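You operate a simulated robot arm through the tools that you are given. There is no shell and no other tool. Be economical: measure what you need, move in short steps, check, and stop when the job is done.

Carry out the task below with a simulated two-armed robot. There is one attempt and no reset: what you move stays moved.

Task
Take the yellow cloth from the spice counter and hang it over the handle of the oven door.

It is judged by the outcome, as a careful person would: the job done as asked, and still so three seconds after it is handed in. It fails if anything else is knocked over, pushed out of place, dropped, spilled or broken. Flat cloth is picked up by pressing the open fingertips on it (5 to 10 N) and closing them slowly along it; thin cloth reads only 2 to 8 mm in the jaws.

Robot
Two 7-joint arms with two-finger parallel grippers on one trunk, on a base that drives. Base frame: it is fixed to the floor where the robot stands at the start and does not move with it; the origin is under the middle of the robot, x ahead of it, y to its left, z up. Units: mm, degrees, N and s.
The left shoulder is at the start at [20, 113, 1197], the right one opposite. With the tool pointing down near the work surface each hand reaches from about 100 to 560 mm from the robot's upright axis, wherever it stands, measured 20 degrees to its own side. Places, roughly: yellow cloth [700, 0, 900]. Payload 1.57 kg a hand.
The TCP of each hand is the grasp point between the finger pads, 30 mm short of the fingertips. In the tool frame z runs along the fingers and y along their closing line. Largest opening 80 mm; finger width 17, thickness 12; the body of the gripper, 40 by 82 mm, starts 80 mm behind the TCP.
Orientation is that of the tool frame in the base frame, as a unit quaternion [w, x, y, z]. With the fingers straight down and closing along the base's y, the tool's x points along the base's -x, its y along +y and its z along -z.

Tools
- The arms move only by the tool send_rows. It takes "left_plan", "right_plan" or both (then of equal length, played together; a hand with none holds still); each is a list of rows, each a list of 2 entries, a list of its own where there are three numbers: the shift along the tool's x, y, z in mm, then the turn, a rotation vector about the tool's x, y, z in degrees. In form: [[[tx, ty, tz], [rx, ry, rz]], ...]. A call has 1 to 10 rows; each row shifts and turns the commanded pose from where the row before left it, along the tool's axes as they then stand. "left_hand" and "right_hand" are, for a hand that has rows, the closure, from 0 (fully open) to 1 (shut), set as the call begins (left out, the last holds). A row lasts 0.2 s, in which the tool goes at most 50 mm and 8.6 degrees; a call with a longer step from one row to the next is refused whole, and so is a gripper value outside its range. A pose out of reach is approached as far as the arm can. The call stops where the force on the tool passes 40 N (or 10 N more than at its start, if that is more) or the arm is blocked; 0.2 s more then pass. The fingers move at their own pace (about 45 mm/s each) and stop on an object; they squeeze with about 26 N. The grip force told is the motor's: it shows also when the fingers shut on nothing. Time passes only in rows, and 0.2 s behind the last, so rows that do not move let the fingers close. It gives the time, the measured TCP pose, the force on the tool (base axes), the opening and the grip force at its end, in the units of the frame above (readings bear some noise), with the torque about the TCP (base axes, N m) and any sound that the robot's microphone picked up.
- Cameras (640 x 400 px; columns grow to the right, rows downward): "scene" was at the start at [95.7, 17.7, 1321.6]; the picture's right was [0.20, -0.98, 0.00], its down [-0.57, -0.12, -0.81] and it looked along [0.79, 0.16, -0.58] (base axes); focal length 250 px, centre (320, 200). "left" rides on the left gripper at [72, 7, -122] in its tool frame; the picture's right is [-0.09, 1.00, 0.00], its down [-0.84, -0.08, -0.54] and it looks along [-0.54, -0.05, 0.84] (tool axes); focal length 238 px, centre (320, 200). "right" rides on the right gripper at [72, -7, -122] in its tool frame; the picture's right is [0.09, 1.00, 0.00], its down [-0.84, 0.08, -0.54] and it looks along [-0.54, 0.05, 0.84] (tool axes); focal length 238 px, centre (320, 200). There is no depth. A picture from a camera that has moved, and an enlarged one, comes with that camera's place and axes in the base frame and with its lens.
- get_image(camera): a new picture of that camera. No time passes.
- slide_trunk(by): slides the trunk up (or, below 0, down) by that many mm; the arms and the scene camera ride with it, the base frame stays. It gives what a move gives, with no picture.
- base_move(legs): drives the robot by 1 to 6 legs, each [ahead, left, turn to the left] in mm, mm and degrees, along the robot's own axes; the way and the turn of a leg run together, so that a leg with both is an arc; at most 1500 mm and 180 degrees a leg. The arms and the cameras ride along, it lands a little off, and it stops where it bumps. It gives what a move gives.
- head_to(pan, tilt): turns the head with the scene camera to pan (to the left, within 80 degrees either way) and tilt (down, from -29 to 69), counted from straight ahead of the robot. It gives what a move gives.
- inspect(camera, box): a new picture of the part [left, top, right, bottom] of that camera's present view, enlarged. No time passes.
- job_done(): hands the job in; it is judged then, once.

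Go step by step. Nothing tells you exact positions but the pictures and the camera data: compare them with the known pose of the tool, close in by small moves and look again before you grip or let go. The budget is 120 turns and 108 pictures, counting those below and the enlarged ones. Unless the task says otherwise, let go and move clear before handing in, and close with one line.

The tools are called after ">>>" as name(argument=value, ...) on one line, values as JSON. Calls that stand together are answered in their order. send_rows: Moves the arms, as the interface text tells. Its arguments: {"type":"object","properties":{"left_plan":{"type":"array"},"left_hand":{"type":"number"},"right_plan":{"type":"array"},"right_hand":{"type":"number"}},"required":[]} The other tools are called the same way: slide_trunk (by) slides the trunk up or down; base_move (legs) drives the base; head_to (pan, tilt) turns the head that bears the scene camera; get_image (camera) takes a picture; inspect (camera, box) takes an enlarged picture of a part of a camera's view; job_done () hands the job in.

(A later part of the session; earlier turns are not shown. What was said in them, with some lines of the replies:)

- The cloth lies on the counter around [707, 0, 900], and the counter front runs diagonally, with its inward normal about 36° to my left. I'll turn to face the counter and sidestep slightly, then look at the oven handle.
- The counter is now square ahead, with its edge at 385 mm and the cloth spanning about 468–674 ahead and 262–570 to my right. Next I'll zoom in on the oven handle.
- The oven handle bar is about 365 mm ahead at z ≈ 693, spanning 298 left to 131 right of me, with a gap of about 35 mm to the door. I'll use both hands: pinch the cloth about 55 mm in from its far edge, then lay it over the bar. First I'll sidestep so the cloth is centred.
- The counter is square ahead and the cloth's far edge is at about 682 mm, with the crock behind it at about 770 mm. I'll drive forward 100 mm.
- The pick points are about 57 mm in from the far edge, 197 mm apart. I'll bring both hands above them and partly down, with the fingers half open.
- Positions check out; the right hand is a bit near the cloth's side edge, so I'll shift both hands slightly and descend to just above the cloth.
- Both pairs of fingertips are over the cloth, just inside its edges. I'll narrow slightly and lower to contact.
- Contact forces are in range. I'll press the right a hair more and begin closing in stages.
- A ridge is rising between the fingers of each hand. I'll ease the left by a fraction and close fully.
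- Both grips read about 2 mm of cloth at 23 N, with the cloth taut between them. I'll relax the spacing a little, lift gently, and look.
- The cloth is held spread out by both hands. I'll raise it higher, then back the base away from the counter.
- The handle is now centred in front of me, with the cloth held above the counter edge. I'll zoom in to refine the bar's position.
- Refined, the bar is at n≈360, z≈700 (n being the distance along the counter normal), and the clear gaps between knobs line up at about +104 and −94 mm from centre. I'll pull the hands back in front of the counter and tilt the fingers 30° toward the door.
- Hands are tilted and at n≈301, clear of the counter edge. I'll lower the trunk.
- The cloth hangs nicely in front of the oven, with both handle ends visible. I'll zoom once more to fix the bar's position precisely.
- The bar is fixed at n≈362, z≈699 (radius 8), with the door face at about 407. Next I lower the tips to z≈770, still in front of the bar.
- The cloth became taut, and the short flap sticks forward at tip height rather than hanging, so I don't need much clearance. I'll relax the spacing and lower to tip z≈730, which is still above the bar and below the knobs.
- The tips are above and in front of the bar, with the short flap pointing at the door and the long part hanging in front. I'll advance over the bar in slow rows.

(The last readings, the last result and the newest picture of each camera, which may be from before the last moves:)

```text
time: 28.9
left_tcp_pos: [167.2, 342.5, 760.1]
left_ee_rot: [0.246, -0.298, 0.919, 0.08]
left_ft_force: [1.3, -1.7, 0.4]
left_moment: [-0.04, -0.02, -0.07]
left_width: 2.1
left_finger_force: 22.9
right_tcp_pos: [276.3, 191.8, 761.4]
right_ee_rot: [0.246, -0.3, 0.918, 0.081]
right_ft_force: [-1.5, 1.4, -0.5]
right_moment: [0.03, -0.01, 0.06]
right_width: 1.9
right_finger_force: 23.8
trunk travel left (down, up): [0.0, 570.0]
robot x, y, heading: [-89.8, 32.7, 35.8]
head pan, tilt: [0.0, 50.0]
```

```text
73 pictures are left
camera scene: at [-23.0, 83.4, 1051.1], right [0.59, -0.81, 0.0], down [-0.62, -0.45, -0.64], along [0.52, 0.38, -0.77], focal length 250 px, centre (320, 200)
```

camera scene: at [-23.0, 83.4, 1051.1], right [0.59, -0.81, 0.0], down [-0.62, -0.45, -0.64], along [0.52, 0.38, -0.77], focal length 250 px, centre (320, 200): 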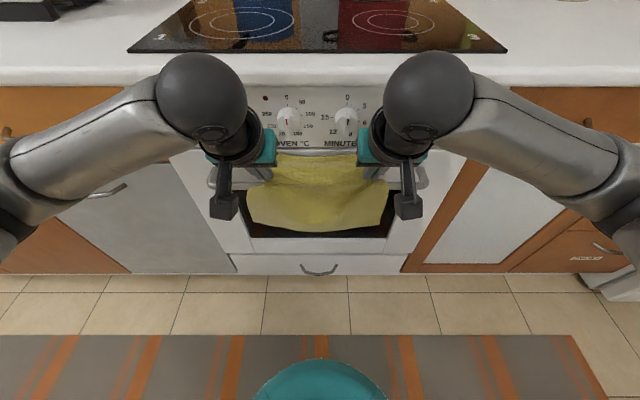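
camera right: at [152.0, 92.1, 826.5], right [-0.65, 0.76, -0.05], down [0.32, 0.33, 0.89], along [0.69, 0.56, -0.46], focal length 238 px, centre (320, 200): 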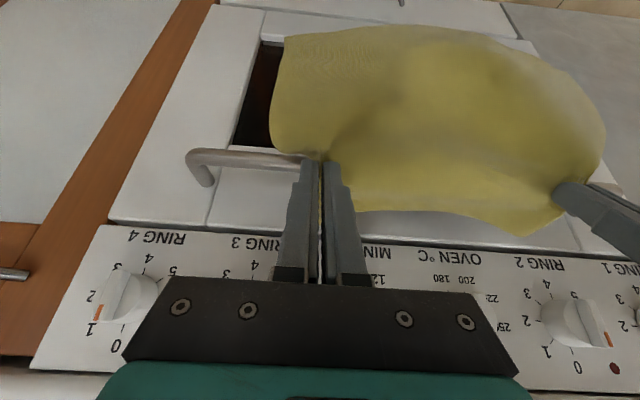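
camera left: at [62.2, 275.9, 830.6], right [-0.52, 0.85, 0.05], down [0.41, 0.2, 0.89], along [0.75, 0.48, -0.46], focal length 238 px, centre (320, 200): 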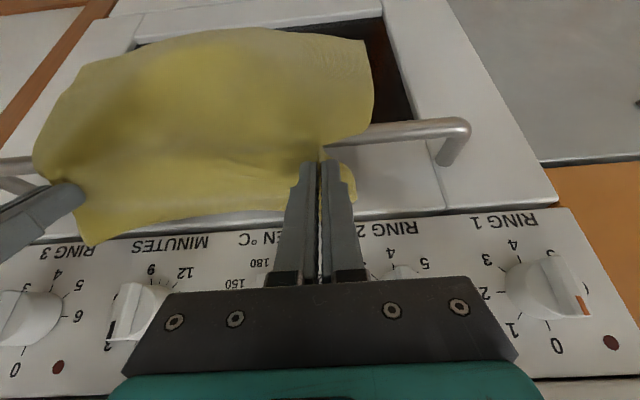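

The tips are now almost over the bar without resistance. I'll continue another 34 mm.

>>> send_rows(left_plan=[[[-7.6, 0, 4], [0, 0, 0]], [[-7.6, 0, 4], [0, 0, 0]], [[-7.6, 0, 4], [0, 0, 0]], [[-7.6, 0, 4], [0, 0, 0]], [[0, 0, 0], [0, 0, 0]]], right_plan=[[[-7.6, 0, 4], [0, 0, 0]], [[-7.6, 0, 4], [0, 0, 0]], [[-7.6, 0, 4], [0, 0, 0]], [[-7.6, 0, 4], [0, 0, 0]], [[0, 0, 0], [0, 0, 0]]])

>>> get_image(camera="left")

>>> get_image(camera="right")

```text
time: 30.1
left_tcp_pos: [194.5, 361.7, 762.0]
left_ee_rot: [0.245, -0.299, 0.919, 0.08]
left_ft_force: [0.8, -1.5, 0.0]
left_moment: [-0.02, 0.0, -0.08]
left_width: 1.7
left_finger_force: 23.7
right_tcp_pos: [304.5, 210.9, 763.7]
right_ee_rot: [0.247, -0.299, 0.918, 0.079]
right_ft_force: [-2.1, 1.5, -0.2]
right_moment: [0.04, 0.07, 0.07]
right_width: 2.0
right_finger_force: 23.5
trunk travel left (down, up): [0.0, 570.0]
robot x, y, heading: [-92.5, 30.9, 36.0]
head pan, tilt: [0.0, 50.0]
```

```text
72 pictures are left
camera left: at [90.2, 295.5, 832.3], right [-0.52, 0.85, 0.05], down [0.41, 0.2, 0.89], along [0.75, 0.48, -0.46], focal length 238 px, centre (320, 200)
```

left: 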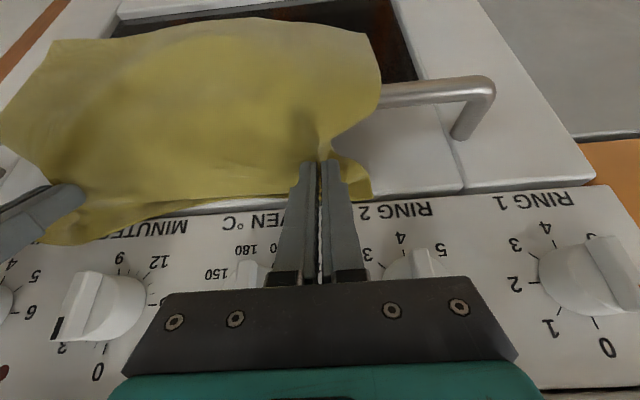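

```text
71 pictures are left
camera right: at [207.7, 131.1, 832.7], right [-0.65, 0.76, -0.05], down [0.32, 0.33, 0.89], along [0.69, 0.56, -0.46], focal length 238 px, centre (320, 200)
```

right: 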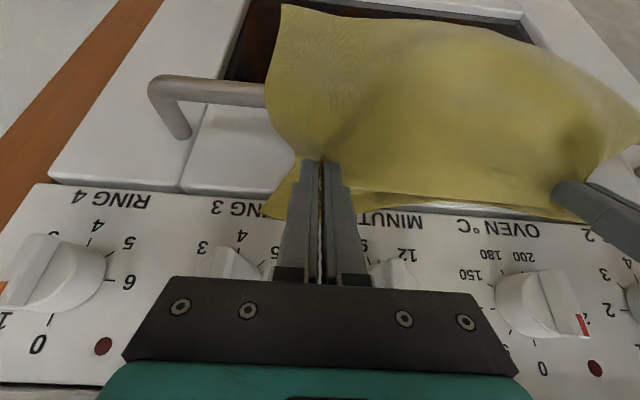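

The tips are past the bar (n≈385, z≈736) with the short flap against the door and the long side in front. I'll reduce tilt slightly and lower into the gap behind the bar.

>>> send_rows(left_plan=[[[0, 0, 0], [0, 7, 0]], [[-10.4, 0, 4.4], [0, 0, 0]], [[4.3, 0, 10.1], [0, 0, 0]], [[4.3, 0, 10.1], [0, 0, 0]], [[0, 0, 0], [0, 0, 0]]], right_plan=[[[0, 0, 0], [0, 7, 0]], [[-10.4, 0, 4.4], [0, 0, 0]], [[4.5, 0, 10.6], [0, 0, 0]], [[4.5, 0, 10.6], [0, 0, 0]], [[0, 0, 0], [0, 0, 0]]])

>>> get_image(camera="left")

>>> get_image(camera="right")

```text
time: 31.3
left_tcp_pos: [204.0, 367.2, 741.3]
left_ee_rot: [0.19, -0.302, 0.932, 0.061]
left_ft_force: [0.8, -1.4, 0.4]
left_moment: [-0.04, -0.02, -0.07]
left_width: 1.9
left_finger_force: 23.2
right_tcp_pos: [313.2, 217.3, 740.8]
right_ee_rot: [0.19, -0.304, 0.932, 0.061]
right_ft_force: [-2.1, 1.5, -0.1]
right_moment: [0.05, 0.02, 0.07]
right_width: 2.3
right_finger_force: 23.9
trunk travel left (down, up): [0.0, 570.0]
robot x, y, heading: [-93.0, 30.6, 36.1]
head pan, tilt: [0.0, 50.0]
```

```text
70 pictures are left
camera left: at [106.5, 307.8, 825.2], right [-0.52, 0.86, 0.04], down [0.5, 0.27, 0.83], along [0.7, 0.44, -0.56], focal length 238 px, centre (320, 200)
```

left: 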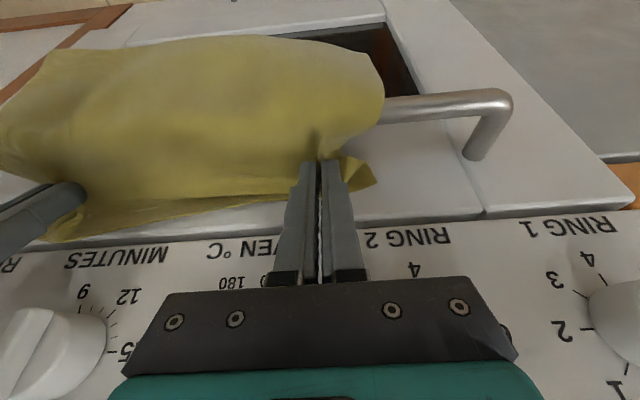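

```text
69 pictures are left
camera right: at [224.1, 143.7, 824.2], right [-0.66, 0.75, -0.04], down [0.41, 0.39, 0.83], along [0.64, 0.53, -0.56], focal length 238 px, centre (320, 200)
```

right: 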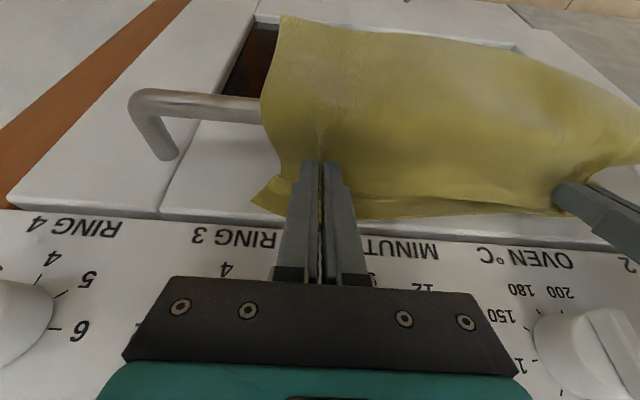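

No contact forces and the tips are entering the gap. I'll continue down about 34 mm.

>>> send_rows(left_plan=[[[3.3, 0, 7.8], [0, 0, 0]], [[3.3, 0, 7.8], [0, 0, 0]], [[3.3, 0, 7.8], [0, 0, 0]], [[3.3, 0, 7.8], [0, 0, 0]], [[0, 0, 0], [0, 0, 0]]], right_plan=[[[3.3, 0, 7.8], [0, 0, 0]], [[3.3, 0, 7.8], [0, 0, 0]], [[3.3, 0, 7.8], [0, 0, 0]], [[3.3, 0, 7.8], [0, 0, 0]], [[0, 0, 0], [0, 0, 0]]])

>>> get_image(camera="left")

>>> get_image(camera="right")

>>> get_image(camera="scene")

```text
time: 32.5
left_tcp_pos: [204.2, 367.7, 705.3]
left_ee_rot: [0.19, -0.304, 0.932, 0.062]
left_ft_force: [0.2, -2.1, 0.9]
left_moment: [-0.05, -0.04, -0.04]
left_width: 1.8
left_finger_force: 23.7
right_tcp_pos: [312.4, 217.7, 706.2]
right_ee_rot: [0.19, -0.303, 0.932, 0.062]
right_ft_force: [-1.6, 1.5, -0.8]
right_moment: [0.02, 0.0, 0.01]
right_width: 2.0
right_finger_force: 23.7
trunk travel left (down, up): [0.0, 570.0]
robot x, y, heading: [-92.4, 32.6, 36.0]
head pan, tilt: [0.0, 50.0]
```

```text
68 pictures are left
camera left: at [106.5, 307.5, 790.7], right [-0.52, 0.85, 0.04], down [0.5, 0.27, 0.83], along [0.7, 0.45, -0.56], focal length 238 px, centre (320, 200)
```

left: 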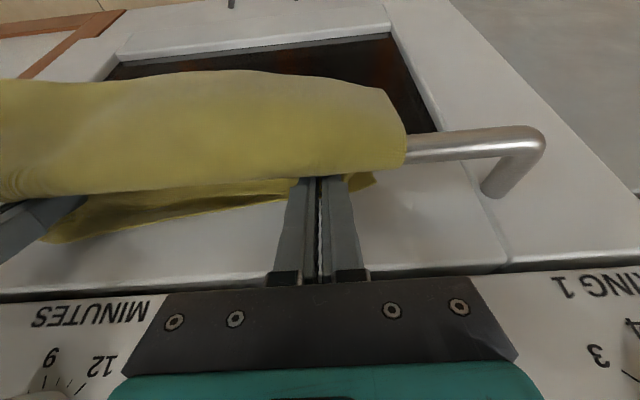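

```text
67 pictures are left
camera right: at [224.2, 144.1, 790.2], right [-0.66, 0.75, -0.04], down [0.41, 0.39, 0.83], along [0.64, 0.53, -0.56], focal length 238 px, centre (320, 200)
```

right: 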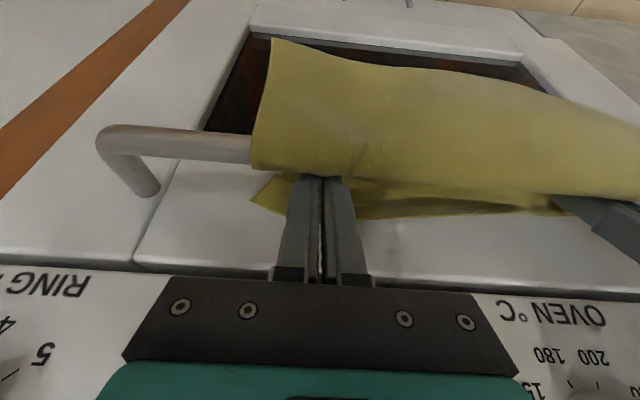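

```text
66 pictures are left
camera scene: at [-23.1, 83.3, 1051.1], right [0.59, -0.81, 0.0], down [-0.62, -0.45, -0.64], along [0.52, 0.38, -0.77], focal length 250 px, centre (320, 200)
```

scene: 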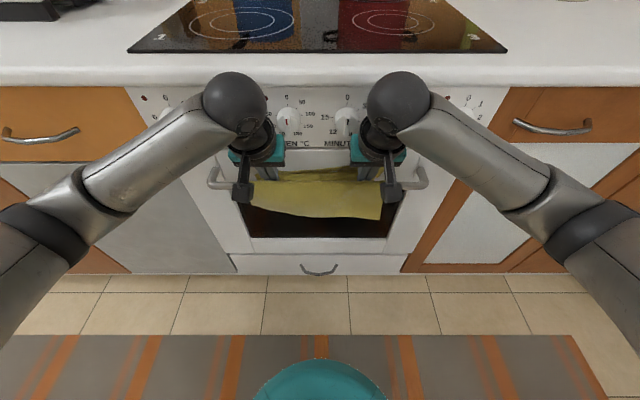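

The cloth now lies over the bar with its pinched part behind it. I'll open both hands and let it settle.

>>> send_rows(left_plan=[[[0, 0, 0], [0, 0, 0]], [[0, 0, 0], [0, 0, 0]], [[0, 0, 0], [0, 0, 0]]], right_plan=[[[0, 0, 0], [0, 0, 0]], [[0, 0, 0], [0, 0, 0]], [[0, 0, 0], [0, 0, 0]]], left_hand=0.75, right_hand=0.75)

>>> get_image(camera="left")

>>> get_image(camera="right")

```text
time: 33.3
left_tcp_pos: [203.6, 367.5, 705.4]
left_ee_rot: [0.19, -0.303, 0.932, 0.062]
left_ft_force: [-0.4, 0.1, 0.3]
left_moment: [-0.02, 0.01, 0.02]
left_width: 20.1
left_finger_force: 0.0
right_tcp_pos: [312.7, 218.9, 708.0]
right_ee_rot: [0.189, -0.304, 0.932, 0.062]
right_ft_force: [0.7, -0.4, -0.1]
right_moment: [-0.02, 0.02, 0.02]
right_width: 19.9
right_finger_force: 0.0
trunk travel left (down, up): [0.0, 570.0]
robot x, y, heading: [-91.7, 30.8, 36.1]
head pan, tilt: [0.0, 50.0]
```

```text
65 pictures are left
camera left: at [106.5, 307.5, 790.8], right [-0.52, 0.85, 0.04], down [0.5, 0.27, 0.83], along [0.7, 0.45, -0.56], focal length 238 px, centre (320, 200)
```

left: 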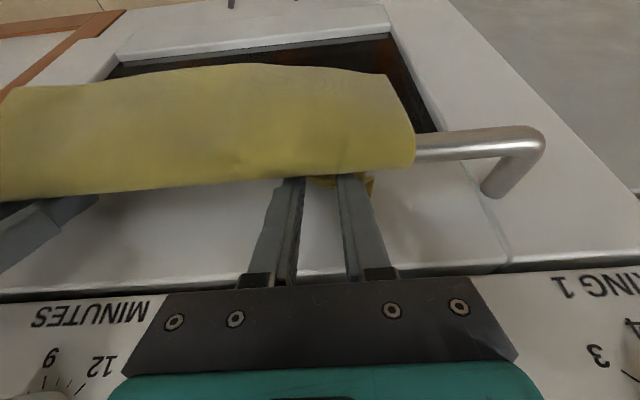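

```text
64 pictures are left
camera right: at [224.3, 144.0, 790.3], right [-0.66, 0.75, -0.04], down [0.41, 0.39, 0.83], along [0.64, 0.53, -0.56], focal length 238 px, centre (320, 200)
```

right: 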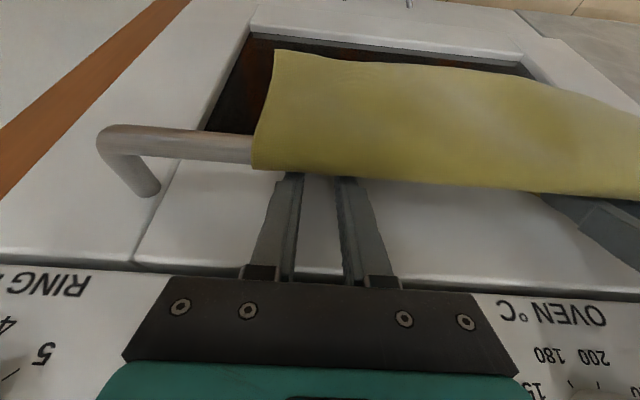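

The flap dropped down behind the bar, and the cloth hangs by itself. I'll withdraw slowly along the finger axis.

>>> send_rows(left_plan=[[[0, 0, -5], [0, 0, 0]], [[0, 0, -7], [0, 0, 0]], [[0, 0, -8], [0, 0, 0]], [[0, 0, -10], [0, 0, 0]], [[0, 0, -15], [0, 0, 0]], [[0, 0, -15], [0, 0, 0]], [[0, 0, 0], [0, 0, 0]]], right_plan=[[[0, 0, -5], [0, 0, 0]], [[0, 0, -7], [0, 0, 0]], [[0, 0, -8], [0, 0, 0]], [[0, 0, -10], [0, 0, 0]], [[0, 0, -15], [0, 0, 0]], [[0, 0, -15], [0, 0, 0]], [[0, 0, 0], [0, 0, 0]]])

>>> get_image(camera="left")

>>> get_image(camera="right")

```text
time: 34.9
left_tcp_pos: [185.5, 355.4, 761.1]
left_ee_rot: [0.189, -0.304, 0.932, 0.062]
left_ft_force: [0.5, 0.6, -0.6]
left_moment: [0.02, 0.01, -0.03]
left_width: 20.2
left_finger_force: 0.1
right_tcp_pos: [293.6, 205.0, 763.4]
right_ee_rot: [0.191, -0.303, 0.932, 0.062]
right_ft_force: [-0.8, -1.1, -0.7]
right_moment: [0.02, 0.04, 0.04]
right_width: 20.0
right_finger_force: 0.1
trunk travel left (down, up): [0.0, 570.0]
robot x, y, heading: [-90.8, 29.3, 35.9]
head pan, tilt: [0.0, 50.0]
```

```text
63 pictures are left
camera left: at [88.3, 294.7, 846.2], right [-0.52, 0.85, 0.04], down [0.5, 0.27, 0.83], along [0.7, 0.45, -0.56], focal length 238 px, centre (320, 200)
```

left: 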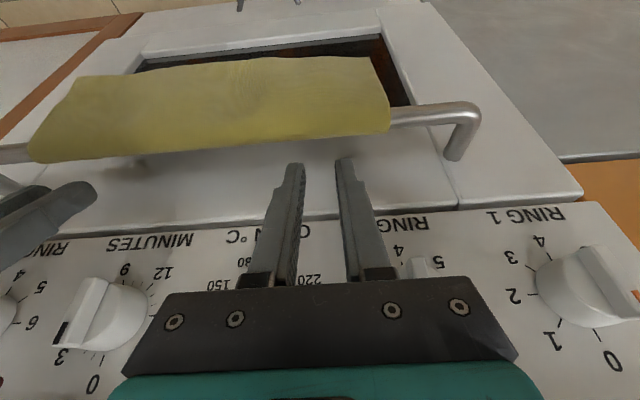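

```text
62 pictures are left
camera right: at [204.0, 130.9, 846.7], right [-0.66, 0.75, -0.04], down [0.41, 0.39, 0.83], along [0.64, 0.53, -0.56], focal length 238 px, centre (320, 200)
```

right: 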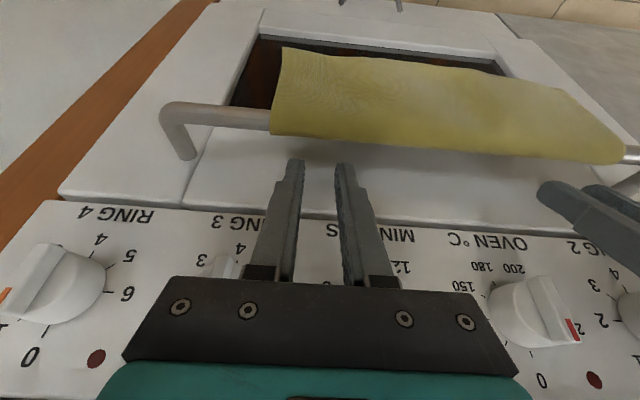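

Both hands are free and the cloth hangs spread over the bar. I'll continue up and back, then drive away from the oven and check.

>>> send_rows(left_plan=[[[0, 0, -25], [0, 0, 0]], [[0, 0, -25], [0, 0, 0]], [[12, 0, -20], [0, 0, 0]], [[0, 0, 0], [0, 0, 0]]], right_plan=[[[0, 0, -25], [0, 0, 0]], [[0, 0, -25], [0, 0, 0]], [[12, 0, -20], [0, 0, 0]], [[0, 0, 0], [0, 0, 0]]])

>>> base_move(legs=[[-200, 0, 0]])

>>> get_image(camera="scene")

>>> get_image(camera="right")

```text
time: 35.9
left_tcp_pos: [153.5, 331.9, 820.5]
left_ee_rot: [0.19, -0.304, 0.932, 0.062]
left_ft_force: [-0.5, 0.5, -0.4]
left_moment: [0.02, -0.03, -0.01]
left_width: 20.2
left_finger_force: 0.1
right_tcp_pos: [262.8, 181.5, 822.4]
right_ee_rot: [0.189, -0.304, 0.932, 0.061]
right_ft_force: [0.6, 0.5, -0.4]
right_moment: [-0.01, 0.0, -0.03]
right_width: 19.8
right_finger_force: 0.0
trunk travel left (down, up): [0.0, 570.0]
robot x, y, heading: [-97.2, 32.6, 36.2]
head pan, tilt: [0.0, 50.0]
```

```text
time: 37.5
left_tcp_pos: [-8.0, 212.3, 820.8]
left_ee_rot: [0.19, -0.303, 0.932, 0.062]
left_ft_force: [-0.4, 0.0, -0.2]
left_moment: [0.03, 0.0, -0.02]
left_width: 20.0
left_finger_force: 0.1
right_tcp_pos: [100.4, 64.0, 821.6]
right_ee_rot: [0.189, -0.303, 0.932, 0.061]
right_ft_force: [0.0, 0.5, 0.2]
right_moment: [0.01, -0.01, 0.05]
right_width: 20.2
right_finger_force: 0.0
trunk travel left (down, up): [0.0, 570.0]
robot x, y, heading: [-254.4, -84.5, 36.0]
head pan, tilt: [0.0, 50.0]
```

```text
61 pictures are left
camera scene: at [-185.1, -34.6, 1051.1], right [0.59, -0.81, 0.0], down [-0.62, -0.45, -0.64], along [0.52, 0.38, -0.77], focal length 250 px, centre (320, 200)
```

scene: 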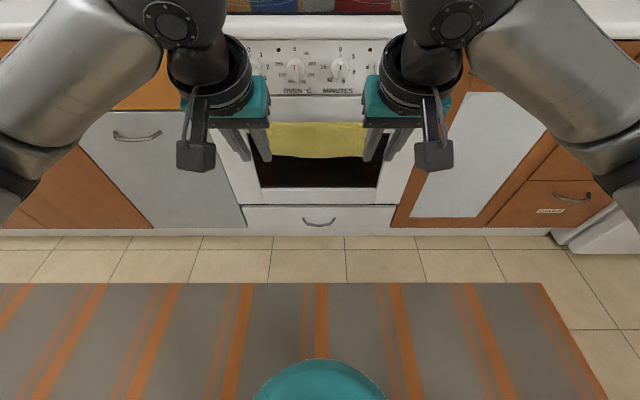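

```text
60 pictures are left
camera right: at [11.3, -10.1, 905.2], right [-0.65, 0.76, -0.04], down [0.41, 0.39, 0.83], along [0.64, 0.53, -0.56], focal length 238 px, centre (320, 200)
```

right: 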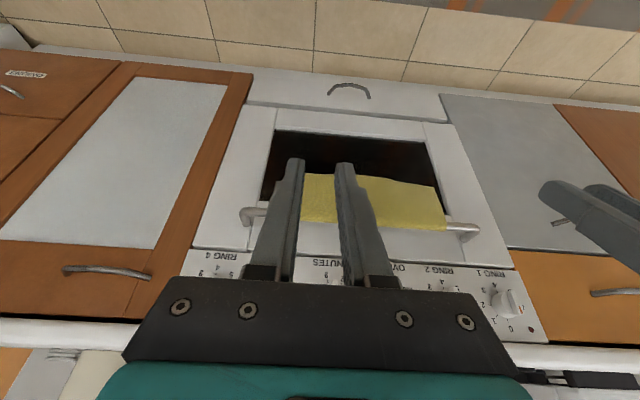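

The cloth hangs on the handle and I'm clear of it; a quick zoom to confirm it isn't creeping.

>>> inspect(camera="scene", box=[220, 60, 420, 220])

>>> send_rows(left_plan=[[[0, 0, 0], [0, 0, 0]], [[0, 0, 0], [0, 0, 0]], [[0, 0, 0], [0, 0, 0]], [[0, 0, 0], [0, 0, 0]], [[0, 0, 0], [0, 0, 0]], [[0, 0, 0], [0, 0, 0]], [[0, 0, 0], [0, 0, 0]], [[0, 0, 0], [0, 0, 0]], [[0, 0, 0], [0, 0, 0]], [[0, 0, 0], [0, 0, 0]]])

>>> inspect(camera="scene", box=[220, 60, 420, 220])

```text
2.50 times, centred on (320, 140) of scene
camera zoom: at [-185.1, -34.6, 1051.1], right [0.59, -0.81, 0.0], down [-0.62, -0.45, -0.64], along [0.52, 0.38, -0.77], focal length 626 px, centre (320, 350)
```

zoom: 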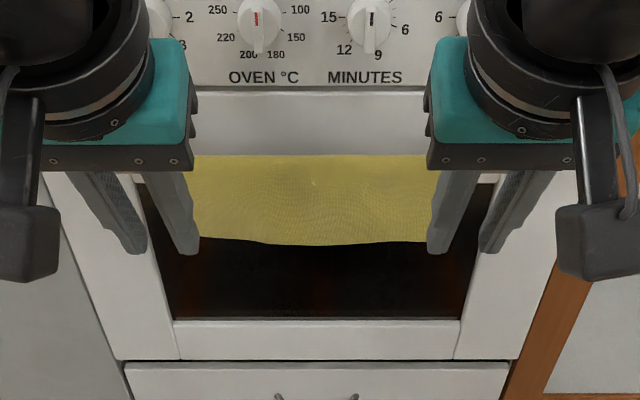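

```text
time: 39.7
left_tcp_pos: [-7.5, 213.2, 820.0]
left_ee_rot: [0.19, -0.303, 0.932, 0.062]
left_ft_force: [-0.7, 0.1, 0.3]
left_moment: [0.02, -0.03, 0.0]
left_width: 19.8
left_finger_force: 0.0
right_tcp_pos: [100.0, 64.5, 820.3]
right_ee_rot: [0.191, -0.303, 0.932, 0.062]
right_ft_force: [-0.5, -0.5, 0.3]
right_moment: [0.01, -0.02, 0.02]
right_width: 19.9
right_finger_force: 0.0
trunk travel left (down, up): [0.0, 570.0]
robot x, y, heading: [-256.3, -85.6, 36.2]
head pan, tilt: [0.0, 50.0]
```

```text
2.50 times, centred on (320, 140) of scene
camera zoom: at [-185.1, -34.7, 1051.1], right [0.59, -0.81, 0.0], down [-0.62, -0.45, -0.64], along [0.52, 0.38, -0.77], focal length 626 px, centre (320, 350)
```

zoom: 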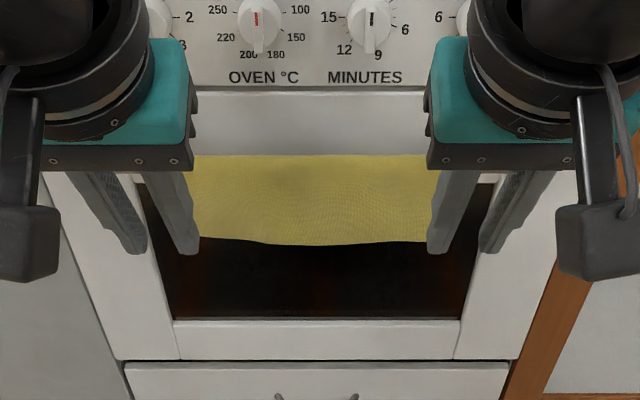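

The cloth is stable on the handle, unchanged over two seconds, so I'm handing in.

>>> job_done()

```text
The job is handed in.
```

The yellow cloth is hanging over the oven door handle, with both hands clear of it; I saw nothing else disturbed.
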